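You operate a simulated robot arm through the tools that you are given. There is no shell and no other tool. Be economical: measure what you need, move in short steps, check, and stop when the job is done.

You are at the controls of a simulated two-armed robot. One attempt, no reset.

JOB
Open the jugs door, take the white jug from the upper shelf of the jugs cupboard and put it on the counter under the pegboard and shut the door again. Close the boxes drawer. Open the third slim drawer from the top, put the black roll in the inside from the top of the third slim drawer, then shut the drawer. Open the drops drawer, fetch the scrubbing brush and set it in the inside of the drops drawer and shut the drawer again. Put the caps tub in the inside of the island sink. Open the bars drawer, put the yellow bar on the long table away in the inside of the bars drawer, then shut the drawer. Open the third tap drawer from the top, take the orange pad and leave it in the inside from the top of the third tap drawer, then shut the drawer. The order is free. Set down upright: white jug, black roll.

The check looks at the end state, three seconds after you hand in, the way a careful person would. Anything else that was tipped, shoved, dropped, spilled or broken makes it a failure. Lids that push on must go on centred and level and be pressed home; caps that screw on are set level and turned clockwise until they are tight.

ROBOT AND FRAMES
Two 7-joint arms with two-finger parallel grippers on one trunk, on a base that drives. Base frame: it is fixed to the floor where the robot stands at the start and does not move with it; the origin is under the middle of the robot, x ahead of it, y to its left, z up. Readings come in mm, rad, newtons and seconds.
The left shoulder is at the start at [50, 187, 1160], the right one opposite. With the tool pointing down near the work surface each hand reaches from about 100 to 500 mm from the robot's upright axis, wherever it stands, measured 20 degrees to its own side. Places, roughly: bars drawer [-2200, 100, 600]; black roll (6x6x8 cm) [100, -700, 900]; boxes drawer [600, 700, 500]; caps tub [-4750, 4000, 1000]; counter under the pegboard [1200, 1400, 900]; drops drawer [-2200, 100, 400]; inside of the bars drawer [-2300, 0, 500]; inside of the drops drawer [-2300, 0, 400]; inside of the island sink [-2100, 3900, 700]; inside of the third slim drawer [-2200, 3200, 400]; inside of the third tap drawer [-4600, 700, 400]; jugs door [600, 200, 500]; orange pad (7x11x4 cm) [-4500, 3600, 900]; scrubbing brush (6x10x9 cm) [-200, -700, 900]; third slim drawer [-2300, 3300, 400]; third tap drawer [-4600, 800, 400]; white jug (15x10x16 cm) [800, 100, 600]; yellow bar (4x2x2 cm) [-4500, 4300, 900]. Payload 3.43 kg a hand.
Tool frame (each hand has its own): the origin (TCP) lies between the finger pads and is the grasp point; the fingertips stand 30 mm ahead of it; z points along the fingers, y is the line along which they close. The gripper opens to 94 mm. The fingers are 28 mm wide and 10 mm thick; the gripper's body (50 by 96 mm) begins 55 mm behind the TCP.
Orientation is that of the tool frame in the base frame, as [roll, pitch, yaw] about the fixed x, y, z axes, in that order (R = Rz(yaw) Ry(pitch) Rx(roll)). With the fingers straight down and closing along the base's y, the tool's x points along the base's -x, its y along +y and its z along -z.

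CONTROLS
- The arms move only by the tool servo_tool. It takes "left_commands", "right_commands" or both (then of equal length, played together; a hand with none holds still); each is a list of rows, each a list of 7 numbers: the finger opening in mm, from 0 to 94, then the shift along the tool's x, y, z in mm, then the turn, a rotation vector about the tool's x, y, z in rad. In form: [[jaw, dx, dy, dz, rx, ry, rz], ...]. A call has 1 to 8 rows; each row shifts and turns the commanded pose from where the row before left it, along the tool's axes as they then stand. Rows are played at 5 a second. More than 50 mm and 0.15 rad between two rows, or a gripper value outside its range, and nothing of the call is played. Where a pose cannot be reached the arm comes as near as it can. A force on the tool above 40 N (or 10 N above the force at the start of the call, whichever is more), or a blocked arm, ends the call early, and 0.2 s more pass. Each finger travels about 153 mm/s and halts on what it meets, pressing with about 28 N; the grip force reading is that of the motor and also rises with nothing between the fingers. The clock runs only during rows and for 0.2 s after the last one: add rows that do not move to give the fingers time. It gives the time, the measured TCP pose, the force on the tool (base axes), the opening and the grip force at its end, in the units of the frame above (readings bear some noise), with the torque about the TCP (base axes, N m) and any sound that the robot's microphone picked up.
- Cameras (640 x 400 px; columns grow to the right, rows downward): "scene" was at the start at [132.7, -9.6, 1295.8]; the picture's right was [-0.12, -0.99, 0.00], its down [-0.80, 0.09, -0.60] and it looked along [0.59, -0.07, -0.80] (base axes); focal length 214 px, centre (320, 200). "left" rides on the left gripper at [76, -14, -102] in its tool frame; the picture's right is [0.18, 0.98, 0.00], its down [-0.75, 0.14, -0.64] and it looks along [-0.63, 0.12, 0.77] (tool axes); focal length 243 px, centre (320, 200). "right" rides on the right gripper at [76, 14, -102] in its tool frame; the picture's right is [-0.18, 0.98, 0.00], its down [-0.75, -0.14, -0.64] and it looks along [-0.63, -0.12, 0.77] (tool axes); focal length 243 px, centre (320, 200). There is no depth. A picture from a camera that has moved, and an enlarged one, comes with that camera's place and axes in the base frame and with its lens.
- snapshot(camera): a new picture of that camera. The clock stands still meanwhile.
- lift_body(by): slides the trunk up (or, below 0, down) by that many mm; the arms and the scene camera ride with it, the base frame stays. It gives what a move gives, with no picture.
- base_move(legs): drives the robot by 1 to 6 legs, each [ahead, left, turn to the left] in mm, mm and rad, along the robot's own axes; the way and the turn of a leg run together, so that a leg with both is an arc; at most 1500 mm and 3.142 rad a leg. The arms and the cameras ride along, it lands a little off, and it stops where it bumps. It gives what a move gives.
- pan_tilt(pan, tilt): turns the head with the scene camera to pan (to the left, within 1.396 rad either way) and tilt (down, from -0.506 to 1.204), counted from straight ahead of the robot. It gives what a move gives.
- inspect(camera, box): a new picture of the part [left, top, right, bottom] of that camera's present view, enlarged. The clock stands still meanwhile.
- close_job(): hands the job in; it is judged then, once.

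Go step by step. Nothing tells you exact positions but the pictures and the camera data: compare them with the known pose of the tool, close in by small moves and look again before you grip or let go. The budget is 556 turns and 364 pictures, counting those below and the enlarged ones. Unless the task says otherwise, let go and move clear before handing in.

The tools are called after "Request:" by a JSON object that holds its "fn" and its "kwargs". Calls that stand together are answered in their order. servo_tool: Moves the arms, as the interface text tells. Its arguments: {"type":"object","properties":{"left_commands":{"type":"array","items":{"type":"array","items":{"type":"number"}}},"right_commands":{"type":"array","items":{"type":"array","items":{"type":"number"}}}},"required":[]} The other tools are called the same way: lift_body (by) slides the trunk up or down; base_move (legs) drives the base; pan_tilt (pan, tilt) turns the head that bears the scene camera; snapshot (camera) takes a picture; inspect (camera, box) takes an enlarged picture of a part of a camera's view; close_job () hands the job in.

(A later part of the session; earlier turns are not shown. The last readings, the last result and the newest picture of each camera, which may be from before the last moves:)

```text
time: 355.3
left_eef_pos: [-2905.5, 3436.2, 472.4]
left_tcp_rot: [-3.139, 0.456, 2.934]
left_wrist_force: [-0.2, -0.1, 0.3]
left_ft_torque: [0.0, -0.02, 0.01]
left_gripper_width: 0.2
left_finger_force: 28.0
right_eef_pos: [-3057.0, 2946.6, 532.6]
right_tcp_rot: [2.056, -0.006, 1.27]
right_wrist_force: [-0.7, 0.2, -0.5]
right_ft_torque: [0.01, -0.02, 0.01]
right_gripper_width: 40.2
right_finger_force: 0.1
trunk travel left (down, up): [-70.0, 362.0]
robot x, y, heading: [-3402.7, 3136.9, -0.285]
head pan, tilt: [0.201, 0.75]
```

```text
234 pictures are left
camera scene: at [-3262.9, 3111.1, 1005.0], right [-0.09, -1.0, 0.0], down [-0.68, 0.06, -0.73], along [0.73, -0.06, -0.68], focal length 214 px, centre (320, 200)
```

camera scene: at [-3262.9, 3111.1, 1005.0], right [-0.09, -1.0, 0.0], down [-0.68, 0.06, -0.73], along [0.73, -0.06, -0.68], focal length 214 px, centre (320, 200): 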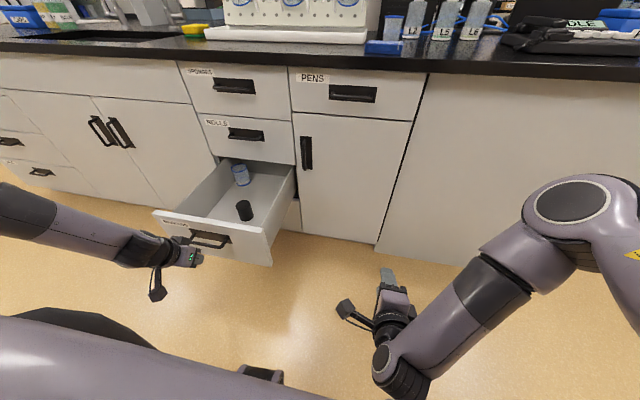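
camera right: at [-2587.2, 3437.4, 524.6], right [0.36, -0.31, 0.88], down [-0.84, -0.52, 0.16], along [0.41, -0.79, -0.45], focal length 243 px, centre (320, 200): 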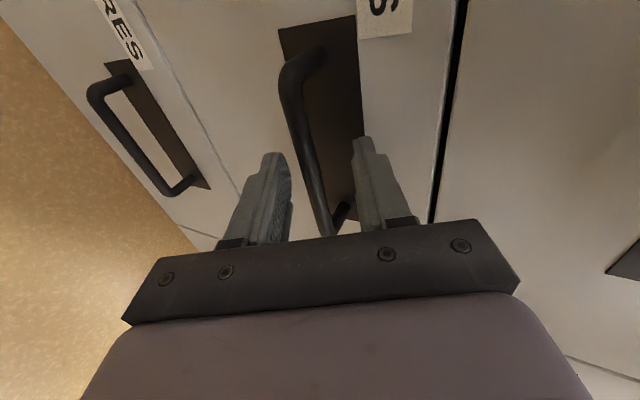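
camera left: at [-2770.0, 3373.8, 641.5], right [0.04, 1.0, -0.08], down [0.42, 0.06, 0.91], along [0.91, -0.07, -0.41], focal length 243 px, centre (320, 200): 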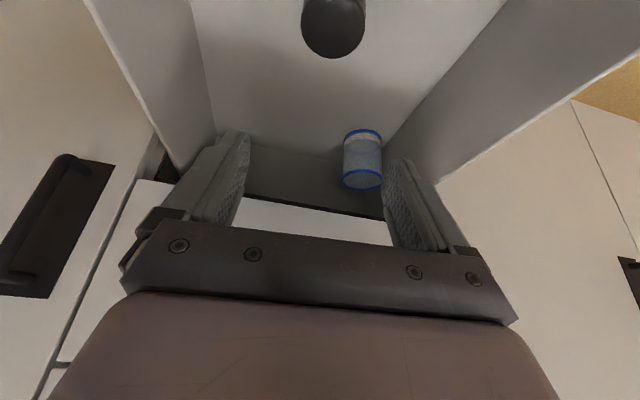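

Request:
{"fn": "base_move", "kwargs": {"legs": [[100, 0, 0], [100, 0, 0], [80, 0, 0]]}}

Request:
{"fn": "snapshot", "kwargs": {"camera": "scene"}}

```text
time: 357.9
left_eef_pos: [-2633.7, 3356.9, 472.3]
left_tcp_rot: [-3.138, 0.454, 2.936]
left_wrist_force: [0.2, -0.5, 1.3]
left_ft_torque: [-0.05, 0.02, 0.01]
left_gripper_width: 0.2
left_finger_force: 28.0
right_eef_pos: [-2782.4, 2867.9, 530.9]
right_tcp_rot: [2.054, -0.006, 1.27]
right_wrist_force: [-0.3, 0.3, 0.6]
right_ft_torque: [-0.02, -0.01, -0.02]
right_gripper_width: 40.0
right_finger_force: 0.1
trunk travel left (down, up): [-70.0, 362.0]
robot x, y, heading: [-3127.5, 3054.6, -0.281]
head pan, tilt: [0.201, 0.75]
```

```text
233 pictures are left
camera scene: at [-2989.5, 3031.4, 1005.0], right [-0.08, -1.0, 0.0], down [-0.68, 0.06, -0.73], along [0.73, -0.06, -0.68], focal length 214 px, centre (320, 200)
```

scene: 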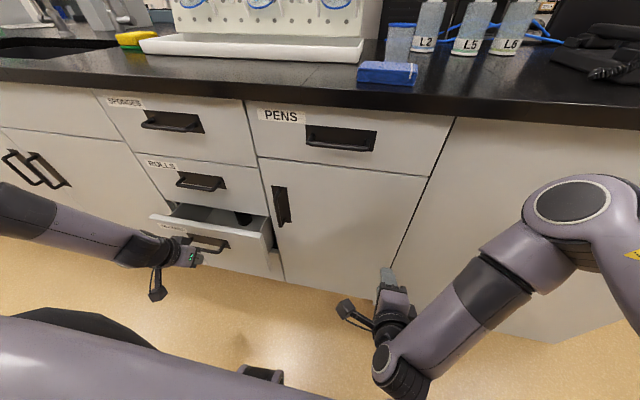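

Request:
{"fn": "base_move", "kwargs": {"legs": [[70, 0, 0], [50, 0, 0]]}}

Request:
{"fn": "snapshot", "kwargs": {"camera": "scene"}}

```text
time: 359.5
left_eef_pos: [-2545.8, 3331.6, 464.6]
left_tcp_rot: [-3.132, 0.425, 2.943]
left_wrist_force: [0.4, 0.0, 0.4]
left_ft_torque: [0.03, 0.02, -0.01]
left_gripper_width: 0.1
left_finger_force: 28.0
right_eef_pos: [-2683.4, 2837.9, 531.9]
right_tcp_rot: [2.055, -0.007, 1.272]
right_wrist_force: [-0.1, 1.0, 0.4]
right_ft_torque: [-0.02, -0.01, -0.04]
right_gripper_width: 39.9
right_finger_force: 0.0
trunk travel left (down, up): [-70.0, 362.0]
robot x, y, heading: [-3028.2, 3026.7, -0.284]
head pan, tilt: [0.201, 0.75]
stopped in leg 2: the force on the tool passed its limit at 78 N (the readings are from after the stop); the commanded pose is now the measured one
```

```text
232 pictures are left
camera scene: at [-2889.6, 3002.3, 1004.9], right [-0.08, -1.0, 0.0], down [-0.68, 0.06, -0.73], along [0.73, -0.06, -0.68], focal length 214 px, centre (320, 200)
```

scene: 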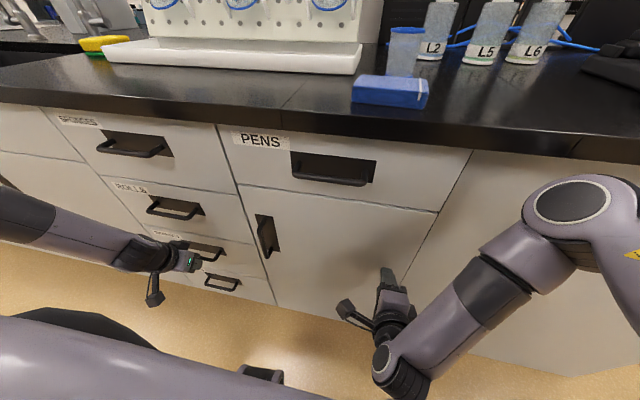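

The slim drawer is shut. Now the caps tub on the long table: back off, raise the trunk, turn around.

Request:
{"fn": "base_move", "kwargs": {"legs": [[-350, 0, 0]]}}

Request:
{"fn": "lift_body", "kwargs": {"by": 360}}

Request:
{"fn": "pan_tilt", "kwargs": {"pan": 0.0, "tilt": 0.55}}

Request:
{"fn": "snapshot", "kwargs": {"camera": "scene"}}

Request:
{"fn": "base_move", "kwargs": {"legs": [[0, 0, 1.571], [0, 0, 1.571]]}}

Request:
{"fn": "snapshot", "kwargs": {"camera": "scene"}}

```text
time: 361.8
left_eef_pos: [-2886.3, 3430.2, 465.7]
left_tcp_rot: [-3.132, 0.426, 2.947]
left_wrist_force: [-0.3, -0.2, 0.2]
left_ft_torque: [0.01, -0.02, -0.01]
left_gripper_width: 0.2
left_finger_force: 27.8
right_eef_pos: [-3021.4, 2936.8, 532.1]
right_tcp_rot: [2.054, -0.008, 1.273]
right_wrist_force: [-1.1, 0.2, 0.7]
right_ft_torque: [-0.01, 0.0, -0.04]
right_gripper_width: 40.2
right_finger_force: 0.0
trunk travel left (down, up): [-70.0, 362.0]
robot x, y, heading: [-3370.2, 3123.1, -0.279]
head pan, tilt: [0.201, 0.75]
```

```text
time: 365.2
left_eef_pos: [-2886.3, 3431.0, 824.6]
left_tcp_rot: [-3.132, 0.425, 2.946]
left_wrist_force: [-0.8, -0.2, 0.2]
left_ft_torque: [0.03, 0.01, -0.01]
left_gripper_width: 0.2
left_finger_force: 28.3
right_eef_pos: [-3021.5, 2937.8, 892.2]
right_tcp_rot: [2.052, -0.007, 1.274]
right_wrist_force: [-0.5, -0.9, 0.4]
right_ft_torque: [-0.03, -0.01, -0.01]
right_gripper_width: 40.2
right_finger_force: 0.0
trunk travel left (down, up): [-430.0, 2.0]
robot x, y, heading: [-3365.8, 3122.5, -0.28]
head pan, tilt: [0.201, 0.75]
```

```text
time: 366.0
left_eef_pos: [-2885.8, 3431.4, 823.5]
left_tcp_rot: [-3.133, 0.425, 2.947]
left_wrist_force: [-0.4, 0.2, 0.0]
left_ft_torque: [0.01, 0.01, 0.02]
left_gripper_width: 0.2
left_finger_force: 28.3
right_eef_pos: [-3021.8, 2937.3, 892.1]
right_tcp_rot: [2.053, -0.008, 1.273]
right_wrist_force: [0.1, 0.3, 0.3]
right_ft_torque: [-0.05, -0.03, 0.06]
right_gripper_width: 40.1
right_finger_force: 0.1
trunk travel left (down, up): [-430.0, 2.0]
robot x, y, heading: [-3369.4, 3125.6, -0.279]
head pan, tilt: [0.0, 0.55]
```

```text
231 pictures are left
camera scene: at [-3225.1, 3082.8, 1382.3], right [-0.28, -0.96, 0.0], down [-0.5, 0.14, -0.85], along [0.82, -0.24, -0.52], focal length 214 px, centre (320, 200)
```

scene: 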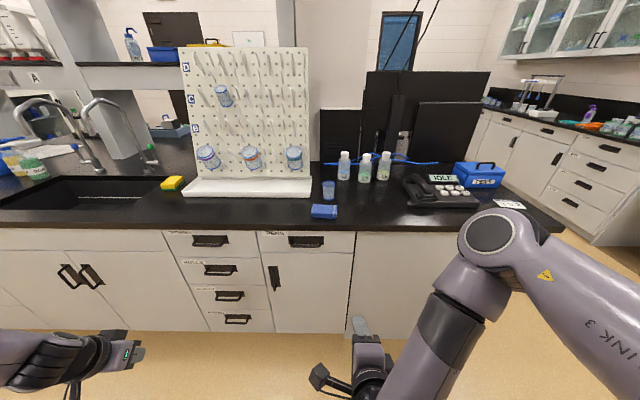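

```text
time: 374.2
left_eef_pos: [-3832.1, 2791.0, 824.8]
left_tcp_rot: [-3.134, 0.426, -0.135]
left_wrist_force: [0.6, 0.6, -0.4]
left_ft_torque: [-0.03, 0.0, 0.0]
left_gripper_width: 0.0
left_finger_force: 28.4
right_eef_pos: [-3725.1, 3290.6, 892.6]
right_tcp_rot: [2.054, -0.006, -1.806]
right_wrist_force: [-1.6, 0.1, -0.5]
right_ft_torque: [0.0, 0.01, 0.03]
right_gripper_width: 40.3
right_finger_force: 0.0
trunk travel left (down, up): [-430.0, 2.0]
robot x, y, heading: [-3368.6, 3127.2, 2.916]
head pan, tilt: [0.0, 0.55]
```

```text
230 pictures are left
camera scene: at [-3512.0, 3156.3, 1382.4], right [0.22, 0.98, 0.0], down [0.51, -0.11, -0.85], along [-0.83, 0.19, -0.52], focal length 214 px, centre (320, 200)
```

scene: 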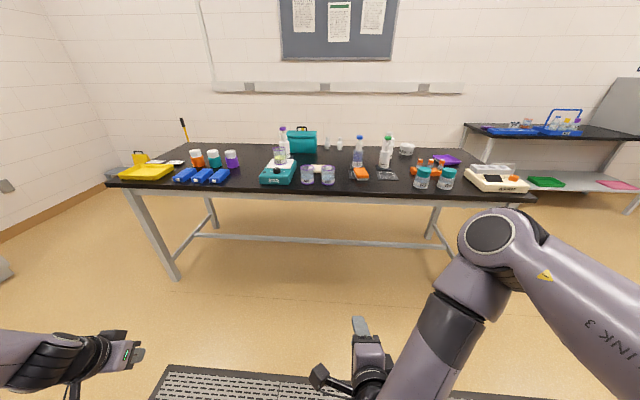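

Request:
{"fn": "inspect", "kwargs": {"camera": "scene", "box": [100, 110, 330, 210]}}

Request:
{"fn": "inspect", "kwargs": {"camera": "scene", "box": [310, 110, 540, 210]}}

```text
2.78 times, centred on (215, 160) of scene
camera zoom: at [-3512.0, 3156.3, 1382.4], right [0.22, 0.98, 0.0], down [0.51, -0.11, -0.85], along [-0.83, 0.19, -0.52], focal length 597 px, centre (612, 311)
```

zoom: 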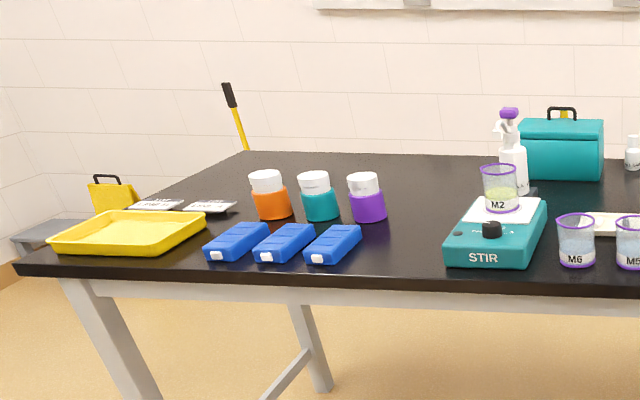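

```text
2.78 times, centred on (425, 160) of scene
camera zoom: at [-3512.0, 3156.3, 1382.4], right [0.22, 0.98, 0.0], down [0.51, -0.11, -0.85], along [-0.83, 0.19, -0.52], focal length 597 px, centre (28, 311)
```

zoom: 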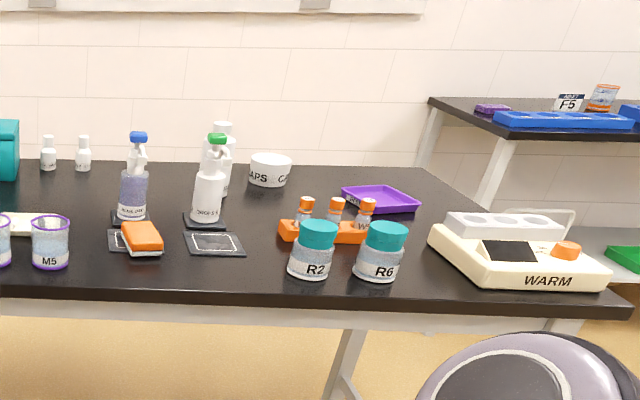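

Orange pad, caps tub (white, round) are visible; the yellow bar probably lies near the purple tray. The tub is deep on the table, so I'll approach from the table's right end. First raise both hands.

Request:
{"fn": "servo_tool", "kwargs": {"left_commands": [[0, -18, 0, -41, 0, 0, 0], [0, -18, 0, -41, 0, 0, 0], [0, -18, 0, -41, 0, 0, 0], [0, -18, 0, -41, 0, 0, 0], [0, -18, 0, -41, 0, 0, 0], [0, -18, 0, -41, 0, 0, 0], [0, 0, 0, 0, 0, 0, 0]], "right_commands": [[40, 0, 36, -18, 0, 0, 0], [40, 0, 36, -18, 0, 0, 0], [40, 0, 36, -18, 0, 0, 0], [40, 0, 36, -18, 0, 0, 0], [40, 0, 36, -18, 0, 0, 0], [40, 0, 36, -18, 0, 0, 0], [40, 0, 0, 0, 0, 0, 0]]}}

Request:
{"fn": "base_move", "kwargs": {"legs": [[0, -1450, -0.063], [1450, 0, 0]]}}

Request:
{"fn": "snapshot", "kwargs": {"camera": "scene"}}

```text
time: 375.8
left_eef_pos: [-3829.3, 2789.8, 1092.7]
left_tcp_rot: [-3.132, 0.424, -0.135]
left_wrist_force: [0.1, -0.1, -0.6]
left_ft_torque: [-0.01, 0.02, 0.01]
left_gripper_width: 0.1
left_finger_force: 27.9
right_eef_pos: [-3729.0, 3293.7, 1131.8]
right_tcp_rot: [2.055, -0.005, -1.807]
right_wrist_force: [-0.1, -0.2, 0.3]
right_ft_torque: [-0.01, 0.0, 0.0]
right_gripper_width: 39.9
right_finger_force: 0.1
trunk travel left (down, up): [-430.0, 2.0]
robot x, y, heading: [-3367.3, 3122.2, 2.922]
head pan, tilt: [0.0, 0.55]
```

```text
time: 395.6
left_eef_pos: [-4880.4, 4674.7, 1093.6]
left_tcp_rot: [-3.132, 0.425, -0.22]
left_wrist_force: [-0.2, 0.9, -0.4]
left_ft_torque: [-0.01, -0.01, -0.01]
left_gripper_width: 0.2
left_finger_force: 28.2
right_eef_pos: [-4736.7, 5167.7, 1132.4]
right_tcp_rot: [2.054, -0.006, -1.89]
right_wrist_force: [0.3, -0.2, -0.4]
right_ft_torque: [0.02, 0.01, -0.01]
right_gripper_width: 39.7
right_finger_force: 0.0
trunk travel left (down, up): [-430.0, 2.0]
robot x, y, heading: [-4393.9, 4970.6, 2.837]
head pan, tilt: [0.0, 0.55]
```

```text
227 pictures are left
camera scene: at [-4533.3, 5012.9, 1382.3], right [0.3, 0.95, 0.0], down [0.5, -0.16, -0.85], along [-0.81, 0.26, -0.52], focal length 214 px, centre (320, 200)
```

scene: 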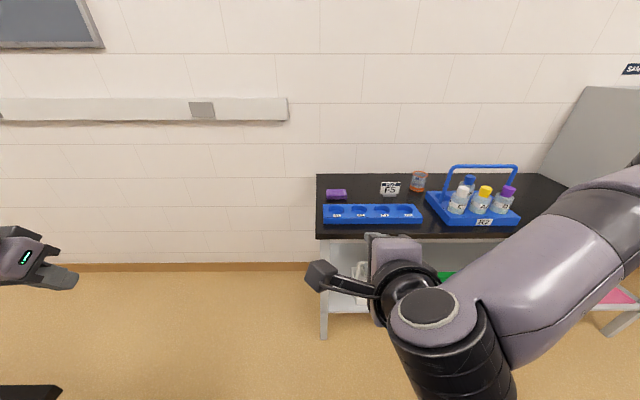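

Request:
{"fn": "base_move", "kwargs": {"legs": [[0, 0, 1.587]]}}

Request:
{"fn": "snapshot", "kwargs": {"camera": "scene"}}

```text
time: 399.9
left_eef_pos: [-4086.2, 4489.6, 1094.0]
left_tcp_rot: [-3.133, 0.425, 1.377]
left_wrist_force: [-0.4, -1.3, -0.4]
left_ft_torque: [-0.01, 0.0, 0.01]
left_gripper_width: 0.0
left_finger_force: 27.6
right_eef_pos: [-4582.5, 4620.6, 1131.3]
right_tcp_rot: [2.054, -0.004, -0.294]
right_wrist_force: [0.0, -0.1, -0.3]
right_ft_torque: [-0.01, 0.01, 0.01]
right_gripper_width: 39.9
right_finger_force: 0.1
trunk travel left (down, up): [-430.0, 2.0]
robot x, y, heading: [-4392.2, 4967.0, -1.855]
head pan, tilt: [0.0, 0.55]
```

```text
226 pictures are left
camera scene: at [-4432.5, 4826.1, 1382.4], right [-0.96, 0.28, 0.0], down [0.14, 0.5, -0.85], along [-0.24, -0.82, -0.52], focal length 214 px, centre (320, 200)
```

scene: 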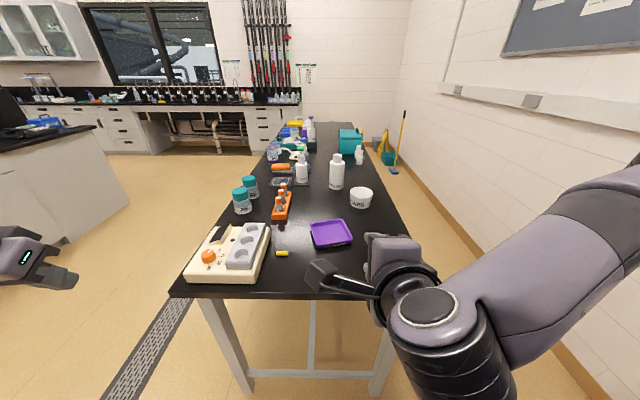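

Great view: yellow bar near this end, purple tray, tub further back near the wall side. I zoom in on the bar.

Request:
{"fn": "inspect", "kwargs": {"camera": "scene", "box": [230, 200, 360, 281]}}

Request:
{"fn": "inspect", "kwargs": {"camera": "scene", "box": [310, 130, 440, 211]}}

```text
4.92 times, centred on (295, 240) of scene
camera zoom: at [-4432.5, 4826.1, 1382.4], right [-0.96, 0.28, 0.0], down [0.14, 0.5, -0.85], along [-0.24, -0.82, -0.52], focal length 1056 px, centre (443, 1)
```

zoom: 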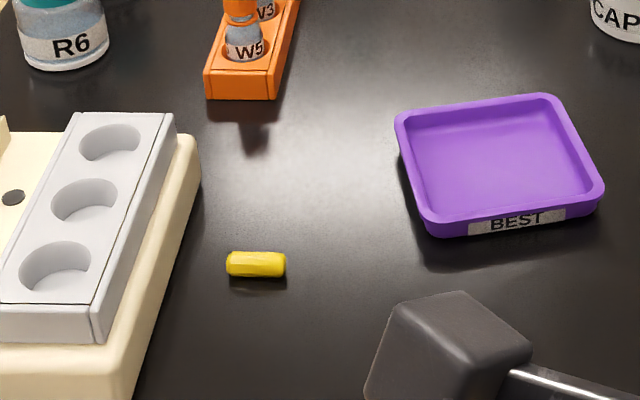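

```text
4.92 times, centred on (375, 170) of scene
camera zoom: at [-4432.5, 4826.1, 1382.4], right [-0.96, 0.28, 0.0], down [0.14, 0.5, -0.85], along [-0.24, -0.82, -0.52], focal length 1056 px, centre (49, 345)
```

zoom: 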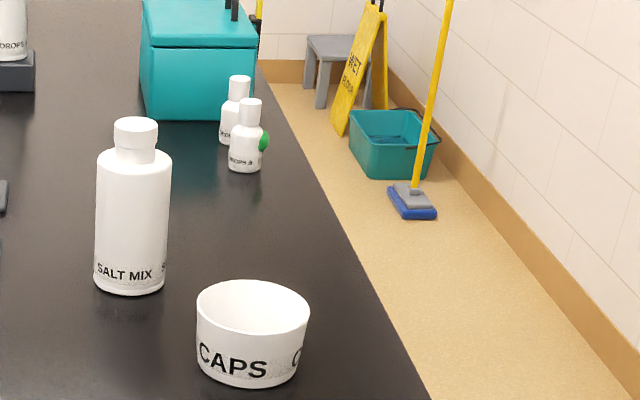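

Tub is an open white cup. Yellow bar's long axis runs sideways, so I grip it lengthwise with the left hand. Position the arm.

Request:
{"fn": "servo_tool", "kwargs": {"left_commands": [[60, 0, -45, 0, 0, 0, 0], [60, 0, -45, 0, 0, 0, 0], [60, 0, -45, 0, 0, 0, 0], [60, 0, -45, 0, 0, 0, 0], [60, -36, 0, 16, 0, 0, 0], [60, -36, 0, 16, 0, 0, 0], [60, -18, 0, 8, 0, 0, 0], [60, 0, 0, 0, 0, 0, 0]]}}

Request:
{"fn": "base_move", "kwargs": {"legs": [[0, -121, 0], [160, 0, 0]]}}

Request:
{"fn": "snapshot", "kwargs": {"camera": "left"}}

Request:
{"fn": "snapshot", "kwargs": {"camera": "scene"}}

```text
time: 401.7
left_eef_pos: [-4280.0, 4428.6, 1095.3]
left_tcp_rot: [-3.133, 0.426, 1.376]
left_wrist_force: [-0.3, 0.5, -0.2]
left_ft_torque: [-0.02, 0.0, 0.02]
left_gripper_width: 60.0
left_finger_force: 0.0
right_eef_pos: [-4582.0, 4619.8, 1132.5]
right_tcp_rot: [2.054, -0.007, -0.296]
right_wrist_force: [-0.1, 0.3, 1.0]
right_ft_torque: [0.03, 0.01, 0.02]
right_gripper_width: 40.0
right_finger_force: 0.1
trunk travel left (down, up): [-430.0, 2.0]
robot x, y, heading: [-4392.1, 4968.4, -1.849]
head pan, tilt: [0.0, 0.55]
```

```text
time: 404.4
left_eef_pos: [-4440.2, 4304.7, 1095.1]
left_tcp_rot: [-3.132, 0.425, 1.38]
left_wrist_force: [0.3, -0.5, 0.3]
left_ft_torque: [0.01, -0.04, -0.02]
left_gripper_width: 59.9
left_finger_force: 0.0
right_eef_pos: [-4742.6, 4495.8, 1132.1]
right_tcp_rot: [2.055, -0.007, -0.289]
right_wrist_force: [-0.3, -0.3, 0.0]
right_ft_torque: [-0.03, -0.01, -0.03]
right_gripper_width: 40.0
right_finger_force: 0.0
trunk travel left (down, up): [-430.0, 2.0]
robot x, y, heading: [-4555.4, 4848.2, -1.847]
head pan, tilt: [0.0, 0.55]
```

```text
223 pictures are left
camera left: at [-4431.4, 4417.2, 1157.7], right [1.0, -0.02, -0.08], down [0.06, -0.44, 0.89], along [-0.06, -0.9, -0.44], focal length 243 px, centre (320, 200)
```

left: 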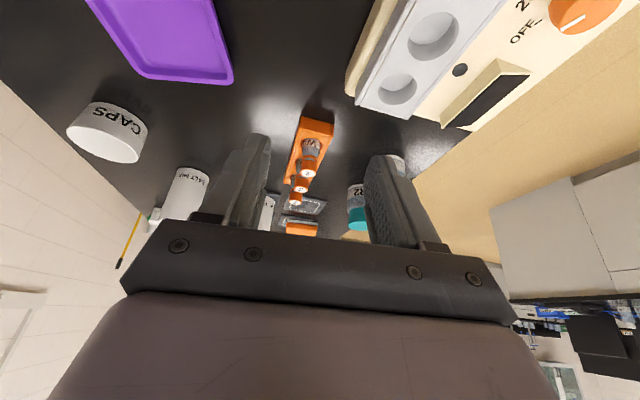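

```text
222 pictures are left
camera scene: at [-4593.2, 4701.4, 1382.2], right [-0.96, 0.27, 0.0], down [0.14, 0.5, -0.85], along [-0.23, -0.82, -0.52], focal length 214 px, centre (320, 200)
```

scene: 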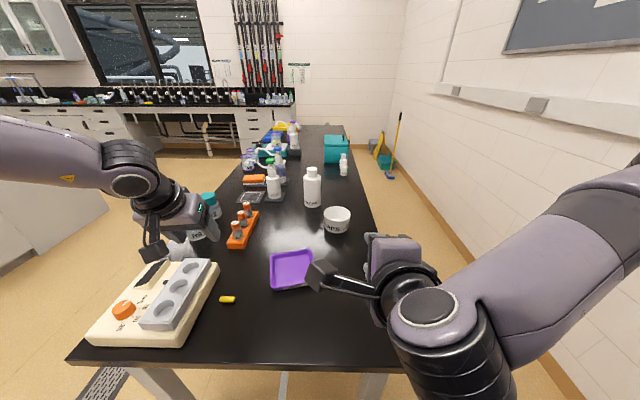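

Bar at (-5493, 2857), table top z≈853. I align and lower the left hand over it.

Request:
{"fn": "servo_tool", "kwargs": {"left_commands": [[60, 0, -13, 0, 0, 0, 0], [60, 0, 0, 0, 0, 0, 0], [60, 0, 0, 0, 0, 0, 0]], "right_commands": [[40, 0, -18, -35, 0, 0, 0], [40, 0, -18, -35, 0, 0, 0], [40, 0, -18, -35, 0, 0, 0]]}}

Request:
{"fn": "lift_body", "kwargs": {"by": -140}}

Request:
{"fn": "snapshot", "kwargs": {"camera": "left"}}

Request:
{"fn": "snapshot", "kwargs": {"camera": "scene"}}

```text
time: 405.3
left_eef_pos: [-4451.9, 4307.0, 1095.4]
left_tcp_rot: [-3.132, 0.426, 1.384]
left_wrist_force: [-0.3, 0.1, -0.6]
left_ft_torque: [-0.03, 0.01, -0.02]
left_gripper_width: 59.7
left_finger_force: 0.0
right_eef_pos: [-4749.6, 4550.1, 1134.7]
right_tcp_rot: [2.054, -0.005, -0.556]
right_wrist_force: [-0.6, -0.4, 0.2]
right_ft_torque: [-0.02, 0.03, 0.01]
right_gripper_width: 40.1
right_finger_force: 0.0
right hand out of reach, approached as far as the arm can: row 1, 2, 3
trunk travel left (down, up): [-430.0, 2.0]
robot x, y, heading: [-4553.5, 4846.2, -1.848]
head pan, tilt: [0.0, 0.55]
stopped in row 3 (right hand): the arm was blocked; the commanded pose is now the measured one
```

```text
time: 407.0
left_eef_pos: [-4452.3, 4306.5, 956.6]
left_tcp_rot: [-3.132, 0.426, 1.38]
left_wrist_force: [-0.1, 0.0, 0.4]
left_ft_torque: [0.0, 0.0, 0.01]
left_gripper_width: 60.0
left_finger_force: 0.1
right_eef_pos: [-4749.9, 4549.8, 995.6]
right_tcp_rot: [2.056, -0.005, -0.553]
right_wrist_force: [0.4, -0.5, -0.9]
right_ft_torque: [0.01, 0.0, 0.02]
right_gripper_width: 40.1
right_finger_force: 0.0
trunk travel left (down, up): [-290.0, 142.0]
robot x, y, heading: [-4551.1, 4844.3, -1.844]
head pan, tilt: [0.0, 0.55]
```

```text
221 pictures are left
camera left: at [-4443.8, 4419.9, 1019.1], right [1.0, -0.02, -0.08], down [0.06, -0.44, 0.9], along [-0.06, -0.9, -0.44], focal length 243 px, centre (320, 200)
```

left: 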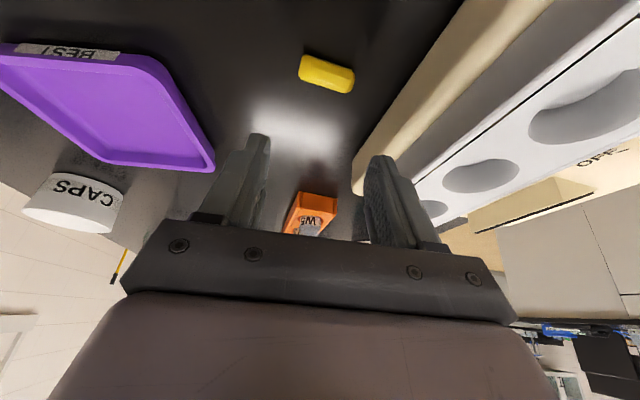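

```text
220 pictures are left
camera scene: at [-4593.1, 4702.3, 1242.4], right [-0.96, 0.27, 0.0], down [0.14, 0.5, -0.85], along [-0.23, -0.82, -0.52], focal length 214 px, centre (320, 200)
```

scene: 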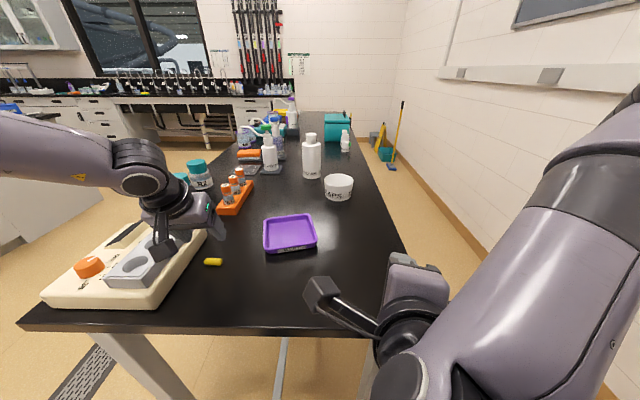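

Request:
{"fn": "servo_tool", "kwargs": {"left_commands": [[53, 0, 0, 0, 0, 0, 0], [53, 0, -2, 0, 0, 0, 0]]}}

Request:
{"fn": "lift_body", "kwargs": {"by": -58}}

Request:
{"fn": "snapshot", "kwargs": {"camera": "left"}}

Request:
{"fn": "inspect", "kwargs": {"camera": "scene", "box": [100, 170, 300, 295]}}

```text
time: 407.6
left_eef_pos: [-4454.4, 4307.9, 956.1]
left_tcp_rot: [-3.134, 0.426, 1.381]
left_wrist_force: [-0.1, 0.1, 0.2]
left_ft_torque: [0.0, 0.02, 0.0]
left_gripper_width: 52.8
left_finger_force: 0.0
right_eef_pos: [-4750.3, 4549.3, 995.6]
right_tcp_rot: [2.057, -0.005, -0.553]
right_wrist_force: [-0.2, -0.1, -0.1]
right_ft_torque: [0.04, 0.0, 0.01]
right_gripper_width: 39.9
right_finger_force: 0.0
trunk travel left (down, up): [-290.0, 142.0]
robot x, y, heading: [-4554.3, 4843.9, -1.849]
head pan, tilt: [0.0, 0.55]
```

```text
time: 408.6
left_eef_pos: [-4453.1, 4308.6, 898.0]
left_tcp_rot: [-3.134, 0.424, 1.38]
left_wrist_force: [-0.5, 0.7, -0.2]
left_ft_torque: [0.01, 0.01, -0.01]
left_gripper_width: 53.3
left_finger_force: 0.1
right_eef_pos: [-4749.1, 4548.5, 939.3]
right_tcp_rot: [2.053, -0.008, -0.555]
right_wrist_force: [0.1, 0.1, 0.0]
right_ft_torque: [-0.01, 0.02, 0.01]
right_gripper_width: 40.1
right_finger_force: 0.0
trunk travel left (down, up): [-232.0, 200.0]
robot x, y, heading: [-4556.5, 4845.0, -1.844]
head pan, tilt: [0.0, 0.55]
```

```text
219 pictures are left
camera left: at [-4446.4, 4420.4, 961.3], right [1.0, -0.02, -0.08], down [0.06, -0.44, 0.9], along [-0.06, -0.9, -0.44], focal length 243 px, centre (320, 200)
```

left: 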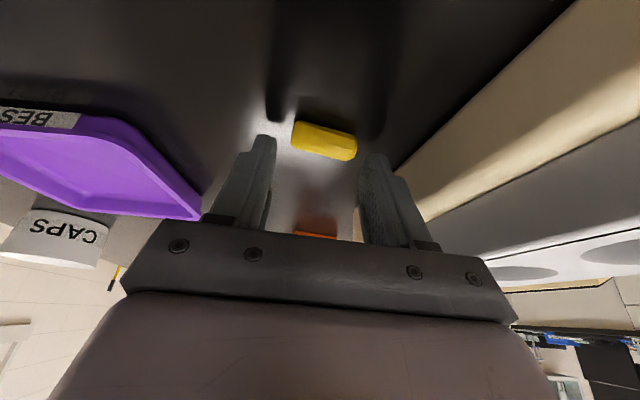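

```text
3.20 times, centred on (200, 232) of scene
camera zoom: at [-4593.1, 4702.3, 1184.4], right [-0.96, 0.27, 0.0], down [0.14, 0.5, -0.85], along [-0.23, -0.82, -0.52], focal length 686 px, centre (704, 96)
```

zoom: 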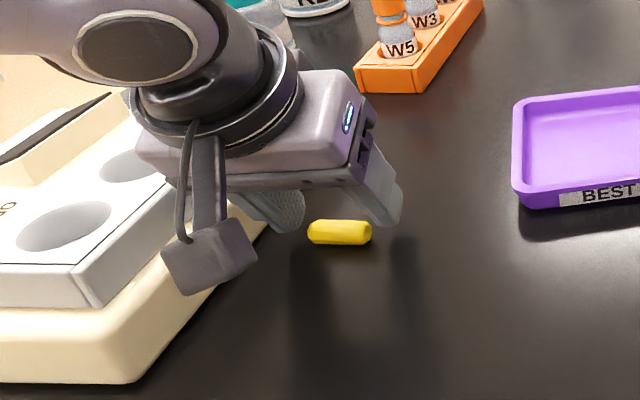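

Request:
{"fn": "servo_tool", "kwargs": {"left_commands": [[53, 3.1, 0, 6.8, 0, 0, 0], [53, 2.7, 0, 6, 0, 0, 0], [53, 0, 0, 0, 0, 0, 0]]}}

Request:
{"fn": "snapshot", "kwargs": {"camera": "left"}}

```text
time: 409.2
left_eef_pos: [-4453.7, 4307.5, 894.1]
left_tcp_rot: [-3.131, 0.445, 1.381]
left_wrist_force: [5.6, 16.4, 21.3]
left_ft_torque: [0.43, -0.73, 0.59]
left_gripper_width: 54.4
left_finger_force: 1.6
right_eef_pos: [-4748.9, 4552.0, 938.9]
right_tcp_rot: [2.051, -0.01, -0.552]
right_wrist_force: [0.4, 0.2, 0.5]
right_ft_torque: [0.0, 0.02, 0.01]
right_gripper_width: 39.9
right_finger_force: 0.1
trunk travel left (down, up): [-232.0, 200.0]
robot x, y, heading: [-4550.1, 4843.5, -1.849]
head pan, tilt: [0.0, 0.55]
stopped in row 3 (left hand): the force on the tool passed its limit at 43 N (the readings are from after the stop); the commanded pose is now the measured one
```

```text
217 pictures are left
camera left: at [-4446.7, 4422.0, 954.1], right [1.0, -0.02, -0.09], down [0.07, -0.43, 0.9], along [-0.06, -0.9, -0.42], focal length 243 px, centre (320, 200)
```

left: 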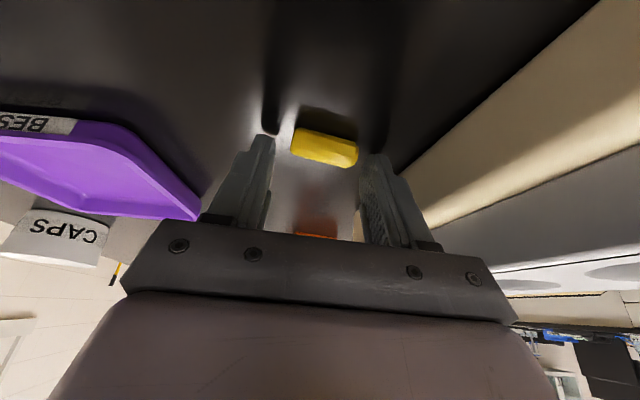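

Request:
{"fn": "servo_tool", "kwargs": {"left_commands": [[53, -1.3, 0, -2.7, 0, -0.02, 0], [45, 0, 0, 0, 0, 0, 0], [36, 0, 0, 0, 0, 0, 0], [20, 0, 0, 0, 0, 0, 0], [20, 0, 0, 0, 0, 0, 0]]}}

Request:
{"fn": "snapshot", "kwargs": {"camera": "left"}}

```text
time: 410.4
left_eef_pos: [-4454.0, 4303.7, 892.9]
left_tcp_rot: [-3.13, 0.462, 1.381]
left_wrist_force: [0.8, -2.9, 7.8]
left_ft_torque: [-0.3, -0.21, -0.06]
left_gripper_width: 36.0
left_finger_force: 27.7
right_eef_pos: [-4748.6, 4549.9, 937.8]
right_tcp_rot: [2.054, -0.006, -0.555]
right_wrist_force: [0.6, 0.0, 0.1]
right_ft_torque: [-0.01, -0.01, -0.01]
right_gripper_width: 40.3
right_finger_force: 0.1
trunk travel left (down, up): [-232.0, 200.0]
robot x, y, heading: [-4552.7, 4847.0, -1.849]
head pan, tilt: [0.0, 0.55]
```

```text
216 pictures are left
camera left: at [-4445.9, 4419.2, 952.2], right [1.0, -0.03, -0.09], down [0.07, -0.41, 0.91], along [-0.06, -0.91, -0.41], focal length 243 px, centre (320, 200)
```

left: 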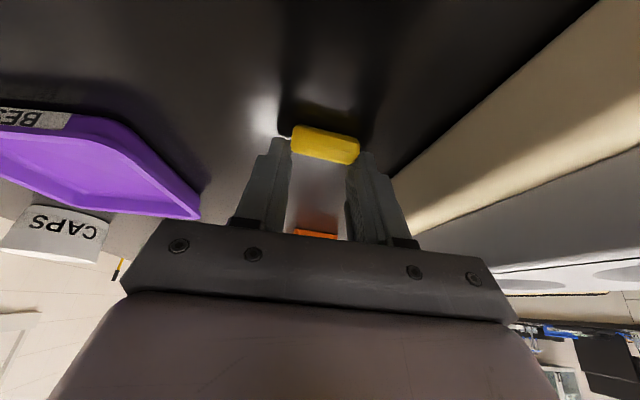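

Request:
{"fn": "lift_body", "kwargs": {"by": 60}}

Request:
{"fn": "snapshot", "kwargs": {"camera": "left"}}

```text
time: 411.4
left_eef_pos: [-4454.3, 4304.0, 953.8]
left_tcp_rot: [-3.132, 0.459, 1.383]
left_wrist_force: [0.3, -0.4, -0.3]
left_ft_torque: [0.02, 0.0, 0.02]
left_gripper_width: 36.3
left_finger_force: 28.9
right_eef_pos: [-4748.0, 4549.0, 997.6]
right_tcp_rot: [2.054, -0.007, -0.552]
right_wrist_force: [0.2, -0.4, 0.1]
right_ft_torque: [0.02, -0.01, 0.01]
right_gripper_width: 40.0
right_finger_force: 0.1
trunk travel left (down, up): [-292.0, 140.0]
robot x, y, heading: [-4553.4, 4846.1, -1.846]
head pan, tilt: [0.0, 0.55]
```

```text
215 pictures are left
camera left: at [-4445.5, 4419.4, 1011.8], right [1.0, -0.03, -0.09], down [0.07, -0.41, 0.91], along [-0.06, -0.91, -0.41], focal length 243 px, centre (320, 200)
```

left: 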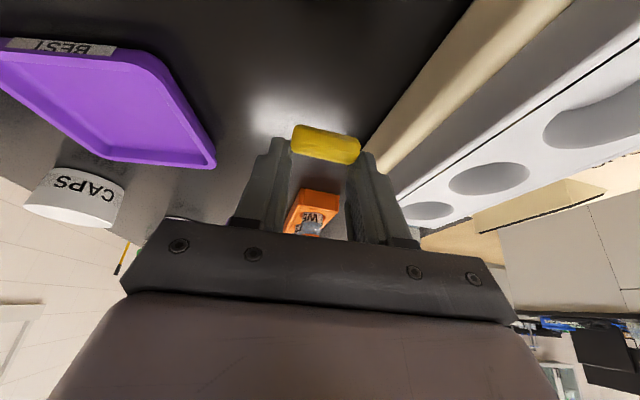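

Bar held. I raise and drive to the bars/drops drawers, keeping facing the −Y wall.

Request:
{"fn": "lift_body", "kwargs": {"by": 135}}

Request:
{"fn": "base_move", "kwargs": {"legs": [[-170, 0, -0.01], [0, 1350, 0], [1500, 0, 0], [1450, 0, 0]]}}

Request:
{"fn": "snapshot", "kwargs": {"camera": "scene"}}

```text
time: 413.0
left_eef_pos: [-4454.4, 4304.3, 1087.9]
left_tcp_rot: [-3.131, 0.46, 1.382]
left_wrist_force: [-0.2, -0.6, 0.8]
left_ft_torque: [0.0, 0.02, 0.0]
left_gripper_width: 36.5
left_finger_force: 27.7
right_eef_pos: [-4748.3, 4550.2, 1132.4]
right_tcp_rot: [2.055, -0.007, -0.551]
right_wrist_force: [-0.2, 0.1, 0.0]
right_ft_torque: [0.05, 0.0, 0.03]
right_gripper_width: 39.9
right_finger_force: 0.0
trunk travel left (down, up): [-427.0, 5.0]
robot x, y, heading: [-4552.9, 4847.4, -1.846]
head pan, tilt: [0.0, 0.55]
```

```text
time: 439.9
left_eef_pos: [-3682.0, 1312.4, 1088.0]
left_tcp_rot: [-3.131, 0.458, 1.436]
left_wrist_force: [0.0, -0.2, -0.1]
left_ft_torque: [0.01, -0.03, 0.0]
left_gripper_width: 36.3
left_finger_force: 28.2
right_eef_pos: [-3990.3, 1537.7, 1132.7]
right_tcp_rot: [2.055, -0.006, -0.497]
right_wrist_force: [-0.6, -0.6, 0.4]
right_ft_torque: [0.0, -0.01, -0.02]
right_gripper_width: 40.1
right_finger_force: 0.0
trunk travel left (down, up): [-427.0, 5.0]
robot x, y, heading: [-3814.9, 1849.0, -1.792]
head pan, tilt: [0.0, 0.55]
```

```text
214 pictures are left
camera scene: at [-3843.4, 1700.3, 1379.3], right [-0.98, 0.22, 0.0], down [0.11, 0.51, -0.85], along [-0.18, -0.83, -0.52], focal length 214 px, centre (320, 200)
```

scene: 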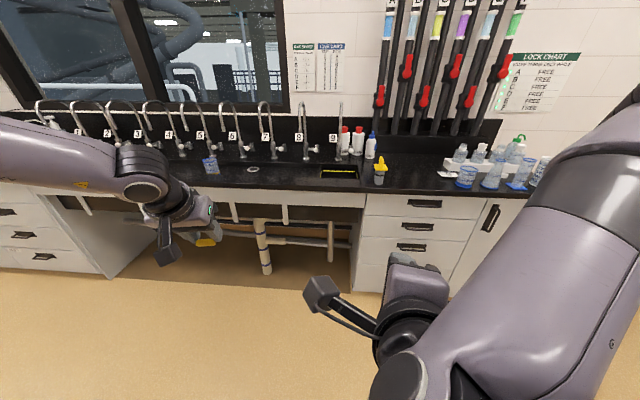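

Request:
{"fn": "base_move", "kwargs": {"legs": [[0, 0, -0.067], [200, 0, 0], [0, 1000, 0], [0, 900, 0]]}}

Request:
{"fn": "snapshot", "kwargs": {"camera": "scene"}}

```text
time: 458.4
left_eef_pos: [-1942.1, 586.4, 1088.6]
left_tcp_rot: [-3.13, 0.459, 1.39]
left_wrist_force: [-0.1, -0.7, 0.0]
left_ft_torque: [-0.01, -0.01, 0.0]
left_gripper_width: 36.3
left_finger_force: 28.2
right_eef_pos: [-2239.3, 828.9, 1132.2]
right_tcp_rot: [2.057, -0.008, -0.545]
right_wrist_force: [-0.3, -0.3, -0.7]
right_ft_torque: [-0.03, 0.0, 0.03]
right_gripper_width: 40.0
right_finger_force: 0.0
trunk travel left (down, up): [-427.0, 5.0]
robot x, y, heading: [-2044.9, 1131.2, -1.837]
head pan, tilt: [0.0, 0.55]
```

```text
213 pictures are left
camera scene: at [-2084.3, 983.9, 1379.3], right [-0.96, 0.26, 0.0], down [0.14, 0.5, -0.85], along [-0.22, -0.82, -0.52], focal length 214 px, centre (320, 200)
```

scene: 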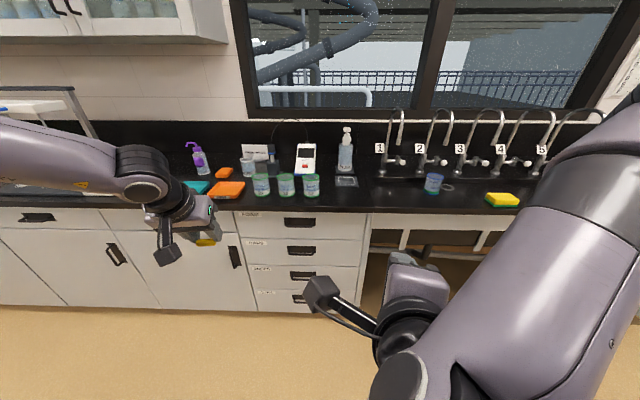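

Request:
{"fn": "inspect", "kwargs": {"camera": "scene", "box": [220, 195, 400, 308]}}

```text
3.54 times, centred on (310, 252) of scene
camera zoom: at [-2084.3, 983.9, 1379.3], right [-0.96, 0.26, 0.0], down [0.14, 0.5, -0.85], along [-0.22, -0.82, -0.52], focal length 759 px, centre (355, 18)
```

zoom: 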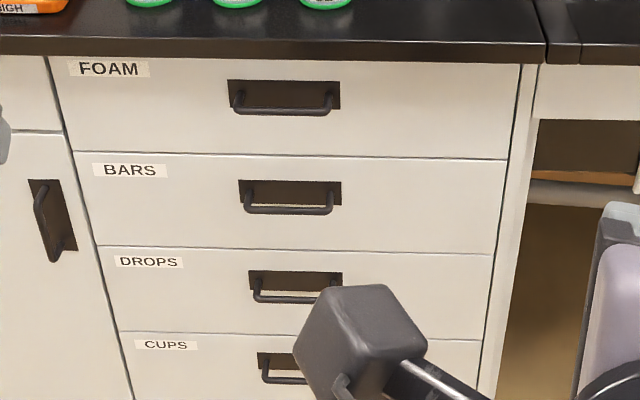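

Stack is FOAM, BARS, DROPS, CUPS; bars is second, its handle near X=-2173, z≈640. I retract the left hand and set the right hand's orientation.

Request:
{"fn": "servo_tool", "kwargs": {"left_commands": [[20, 36, 0, -18, 0, 0, 0], [20, 36, 0, -18, 0, 0, 0], [20, 36, 0, -18, 0, 0, 0], [20, 20, 0, -10, 0, 0, 0], [20, 0, 0, 0, 0, 0, 0], [20, 0, 0, 0, 0, 0, 0]], "right_commands": [[40, 0, 20, 40, 0, 0, 0], [40, 0, 20, 40, 0, 0, 0], [40, -40, 0, 0, 0, 0, 0], [40, 0, 0, 0, 0, 0.12, -0.062], [40, 0, 0, 0, 0, 0.12, -0.062], [40, 0, 0, 0, 0, 0, 0]]}}

Request:
{"fn": "lift_body", "kwargs": {"by": -400}}

Request:
{"fn": "pan_tilt", "kwargs": {"pan": -0.2, "tilt": 0.7}}

Request:
{"fn": "snapshot", "kwargs": {"camera": "scene"}}

Request:
{"fn": "snapshot", "kwargs": {"camera": "right"}}

```text
time: 459.9
left_eef_pos: [-1915.3, 728.0, 1086.9]
left_tcp_rot: [-3.131, 0.46, 1.39]
left_wrist_force: [-0.2, -0.1, 0.1]
left_ft_torque: [0.01, 0.0, 0.0]
left_gripper_width: 36.3
left_finger_force: 27.8
right_eef_pos: [-2317.0, 765.2, 1131.4]
right_tcp_rot: [2.053, -0.007, -0.273]
right_wrist_force: [-1.5, -0.1, -0.2]
right_ft_torque: [-0.04, -0.01, -0.02]
right_gripper_width: 39.8
right_finger_force: 0.0
right hand out of reach, approached as far as the arm can: row 5
trunk travel left (down, up): [-427.0, 5.0]
robot x, y, heading: [-2044.9, 1124.1, -1.839]
head pan, tilt: [0.0, 0.55]
```

```text
time: 463.7
left_eef_pos: [-1915.3, 728.0, 688.0]
left_tcp_rot: [-3.13, 0.458, 1.392]
left_wrist_force: [-0.2, 0.5, -0.5]
left_ft_torque: [0.03, -0.01, -0.03]
left_gripper_width: 36.2
left_finger_force: 28.4
right_eef_pos: [-2317.5, 765.0, 730.7]
right_tcp_rot: [2.053, -0.009, -0.274]
right_wrist_force: [0.5, 0.5, -0.3]
right_ft_torque: [0.0, 0.02, 0.0]
right_gripper_width: 40.1
right_finger_force: 0.1
trunk travel left (down, up): [-27.0, 405.0]
robot x, y, heading: [-2046.3, 1129.1, -1.833]
head pan, tilt: [0.0, 0.55]
```

```text
time: 464.4
left_eef_pos: [-1915.4, 728.1, 689.0]
left_tcp_rot: [-3.131, 0.459, 1.39]
left_wrist_force: [0.0, -0.3, -1.0]
left_ft_torque: [0.0, -0.02, 0.0]
left_gripper_width: 36.4
left_finger_force: 27.8
right_eef_pos: [-2316.9, 764.7, 730.9]
right_tcp_rot: [2.055, -0.009, -0.274]
right_wrist_force: [-0.6, 0.4, 0.0]
right_ft_torque: [-0.01, 0.01, -0.01]
right_gripper_width: 40.0
right_finger_force: 0.1
trunk travel left (down, up): [-27.0, 405.0]
robot x, y, heading: [-2048.4, 1129.2, -1.836]
head pan, tilt: [-0.201, 0.7]
```

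```text
211 pictures are left
camera scene: at [-2099.0, 994.7, 966.3], right [-0.89, 0.45, 0.0], down [0.29, 0.58, -0.77], along [-0.34, -0.68, -0.64], focal length 214 px, centre (320, 200)
```

scene: 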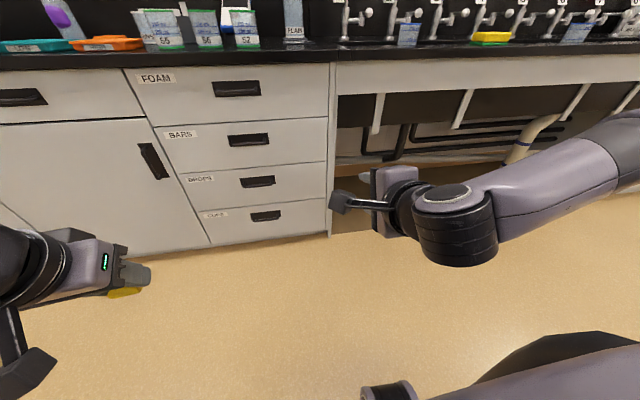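

```text
210 pictures are left
camera right: at [-2221.9, 825.7, 790.1], right [-0.31, -0.39, 0.87], down [-0.55, 0.82, 0.17], along [-0.77, -0.43, -0.47], focal length 243 px, centre (320, 200)
```

right: 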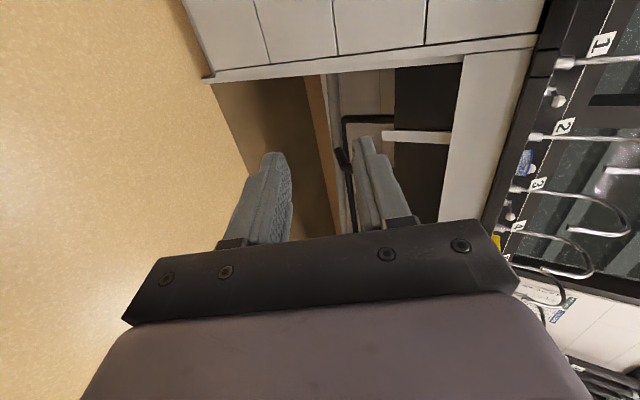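

Request:
{"fn": "servo_tool", "kwargs": {"right_commands": [[40, 0, -24, 12, 0, 0, 0], [40, 0, -24, 12, 0, 0, 0], [40, 0, 0, 0, 0, 0, 0]]}}

Request:
{"fn": "lift_body", "kwargs": {"by": -22}}

Request:
{"fn": "base_move", "kwargs": {"legs": [[0, 262, -0.022], [310, 0, 0]]}}

Request:
{"fn": "snapshot", "kwargs": {"camera": "right"}}

Request:
{"fn": "snapshot", "kwargs": {"camera": "scene"}}

```text
time: 465.2
left_eef_pos: [-1915.1, 726.8, 687.4]
left_tcp_rot: [-3.132, 0.46, 1.39]
left_wrist_force: [0.3, -0.1, -0.1]
left_ft_torque: [-0.01, -0.02, 0.0]
left_gripper_width: 36.3
left_finger_force: 28.3
right_eef_pos: [-2316.3, 767.1, 674.3]
right_tcp_rot: [2.053, -0.008, -0.276]
right_wrist_force: [-0.4, 0.1, 0.5]
right_ft_torque: [0.02, 0.02, -0.01]
right_gripper_width: 39.8
right_finger_force: 0.2
trunk travel left (down, up): [-27.0, 405.0]
robot x, y, heading: [-2048.3, 1130.0, -1.84]
head pan, tilt: [-0.201, 0.7]
```

```text
time: 465.9
left_eef_pos: [-1916.3, 726.9, 666.0]
left_tcp_rot: [-3.132, 0.457, 1.39]
left_wrist_force: [0.3, 0.2, -0.6]
left_ft_torque: [-0.01, -0.05, 0.0]
left_gripper_width: 36.3
left_finger_force: 28.1
right_eef_pos: [-2315.9, 768.2, 652.8]
right_tcp_rot: [2.055, -0.01, -0.273]
right_wrist_force: [-0.3, 0.4, 0.0]
right_ft_torque: [0.02, -0.01, 0.0]
right_gripper_width: 40.1
right_finger_force: 0.2
trunk travel left (down, up): [-5.0, 427.0]
robot x, y, heading: [-2048.2, 1125.2, -1.839]
head pan, tilt: [-0.201, 0.7]
```

```text
time: 470.5
left_eef_pos: [-1753.4, 365.3, 666.3]
left_tcp_rot: [-3.131, 0.459, 1.36]
left_wrist_force: [0.4, -0.5, -0.1]
left_ft_torque: [0.02, -0.02, 0.01]
left_gripper_width: 36.4
left_finger_force: 28.7
right_eef_pos: [-2151.4, 418.3, 654.2]
right_tcp_rot: [2.054, -0.007, -0.307]
right_wrist_force: [0.3, 0.2, -0.1]
right_ft_torque: [0.01, -0.02, 0.01]
right_gripper_width: 40.0
right_finger_force: 0.0
trunk travel left (down, up): [-5.0, 427.0]
robot x, y, heading: [-1869.7, 768.9, -1.867]
head pan, tilt: [-0.201, 0.7]
```

```text
209 pictures are left
camera right: at [-2054.7, 475.9, 712.9], right [-0.32, -0.38, 0.87], down [-0.53, 0.83, 0.17], along [-0.79, -0.41, -0.47], focal length 243 px, centre (320, 200)
```

right: 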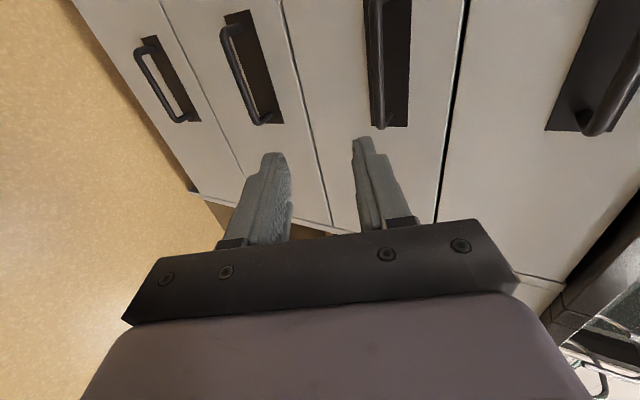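

```text
208 pictures are left
camera scene: at [-1928.1, 638.8, 944.2], right [-0.88, 0.48, 0.0], down [0.31, 0.57, -0.77], along [-0.37, -0.67, -0.64], focal length 214 px, centre (320, 200)
```

scene: 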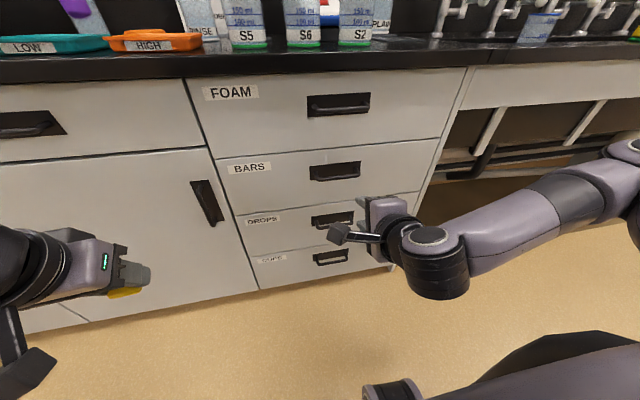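

Request:
{"fn": "base_move", "kwargs": {"legs": [[0, 25, 0.008], [85, 0, 0]]}}

Request:
{"fn": "snapshot", "kwargs": {"camera": "right"}}

Request:
{"fn": "inspect", "kwargs": {"camera": "scene", "box": [220, 110, 420, 235]}}

```text
time: 472.1
left_eef_pos: [-1750.9, 278.3, 667.6]
left_tcp_rot: [-3.133, 0.459, 1.365]
left_wrist_force: [0.4, -0.6, 0.2]
left_ft_torque: [0.0, 0.0, 0.01]
left_gripper_width: 36.4
left_finger_force: 28.1
right_eef_pos: [-2150.6, 328.7, 654.7]
right_tcp_rot: [2.055, -0.007, -0.299]
right_wrist_force: [0.1, -0.5, -0.2]
right_ft_torque: [0.0, 0.0, -0.03]
right_gripper_width: 40.0
right_finger_force: 0.1
trunk travel left (down, up): [-5.0, 427.0]
robot x, y, heading: [-1876.7, 684.4, -1.859]
head pan, tilt: [-0.201, 0.7]
```

```text
207 pictures are left
camera right: at [-2053.5, 386.9, 712.9], right [-0.32, -0.38, 0.87], down [-0.53, 0.83, 0.17], along [-0.78, -0.41, -0.47], focal length 243 px, centre (320, 200)
```

right: 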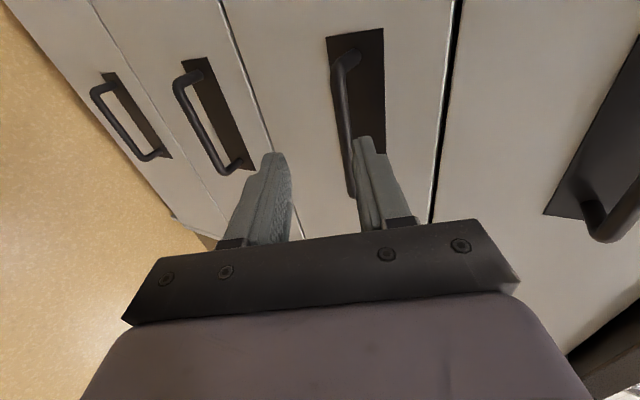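

```text
3.20 times, centred on (320, 172) of scene
camera zoom: at [-1927.8, 550.4, 944.2], right [-0.88, 0.47, 0.0], down [0.3, 0.57, -0.77], along [-0.36, -0.67, -0.64], focal length 686 px, centre (320, 288)
```

zoom: 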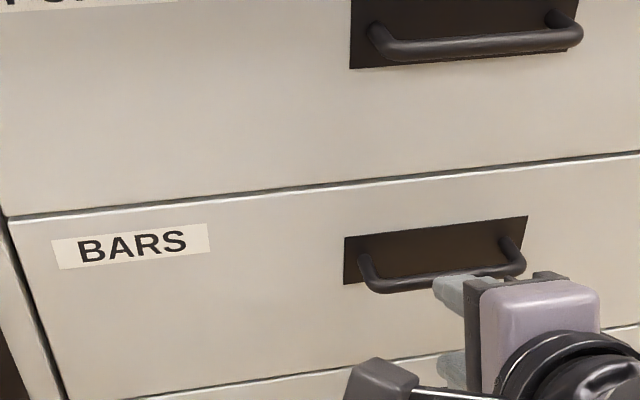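

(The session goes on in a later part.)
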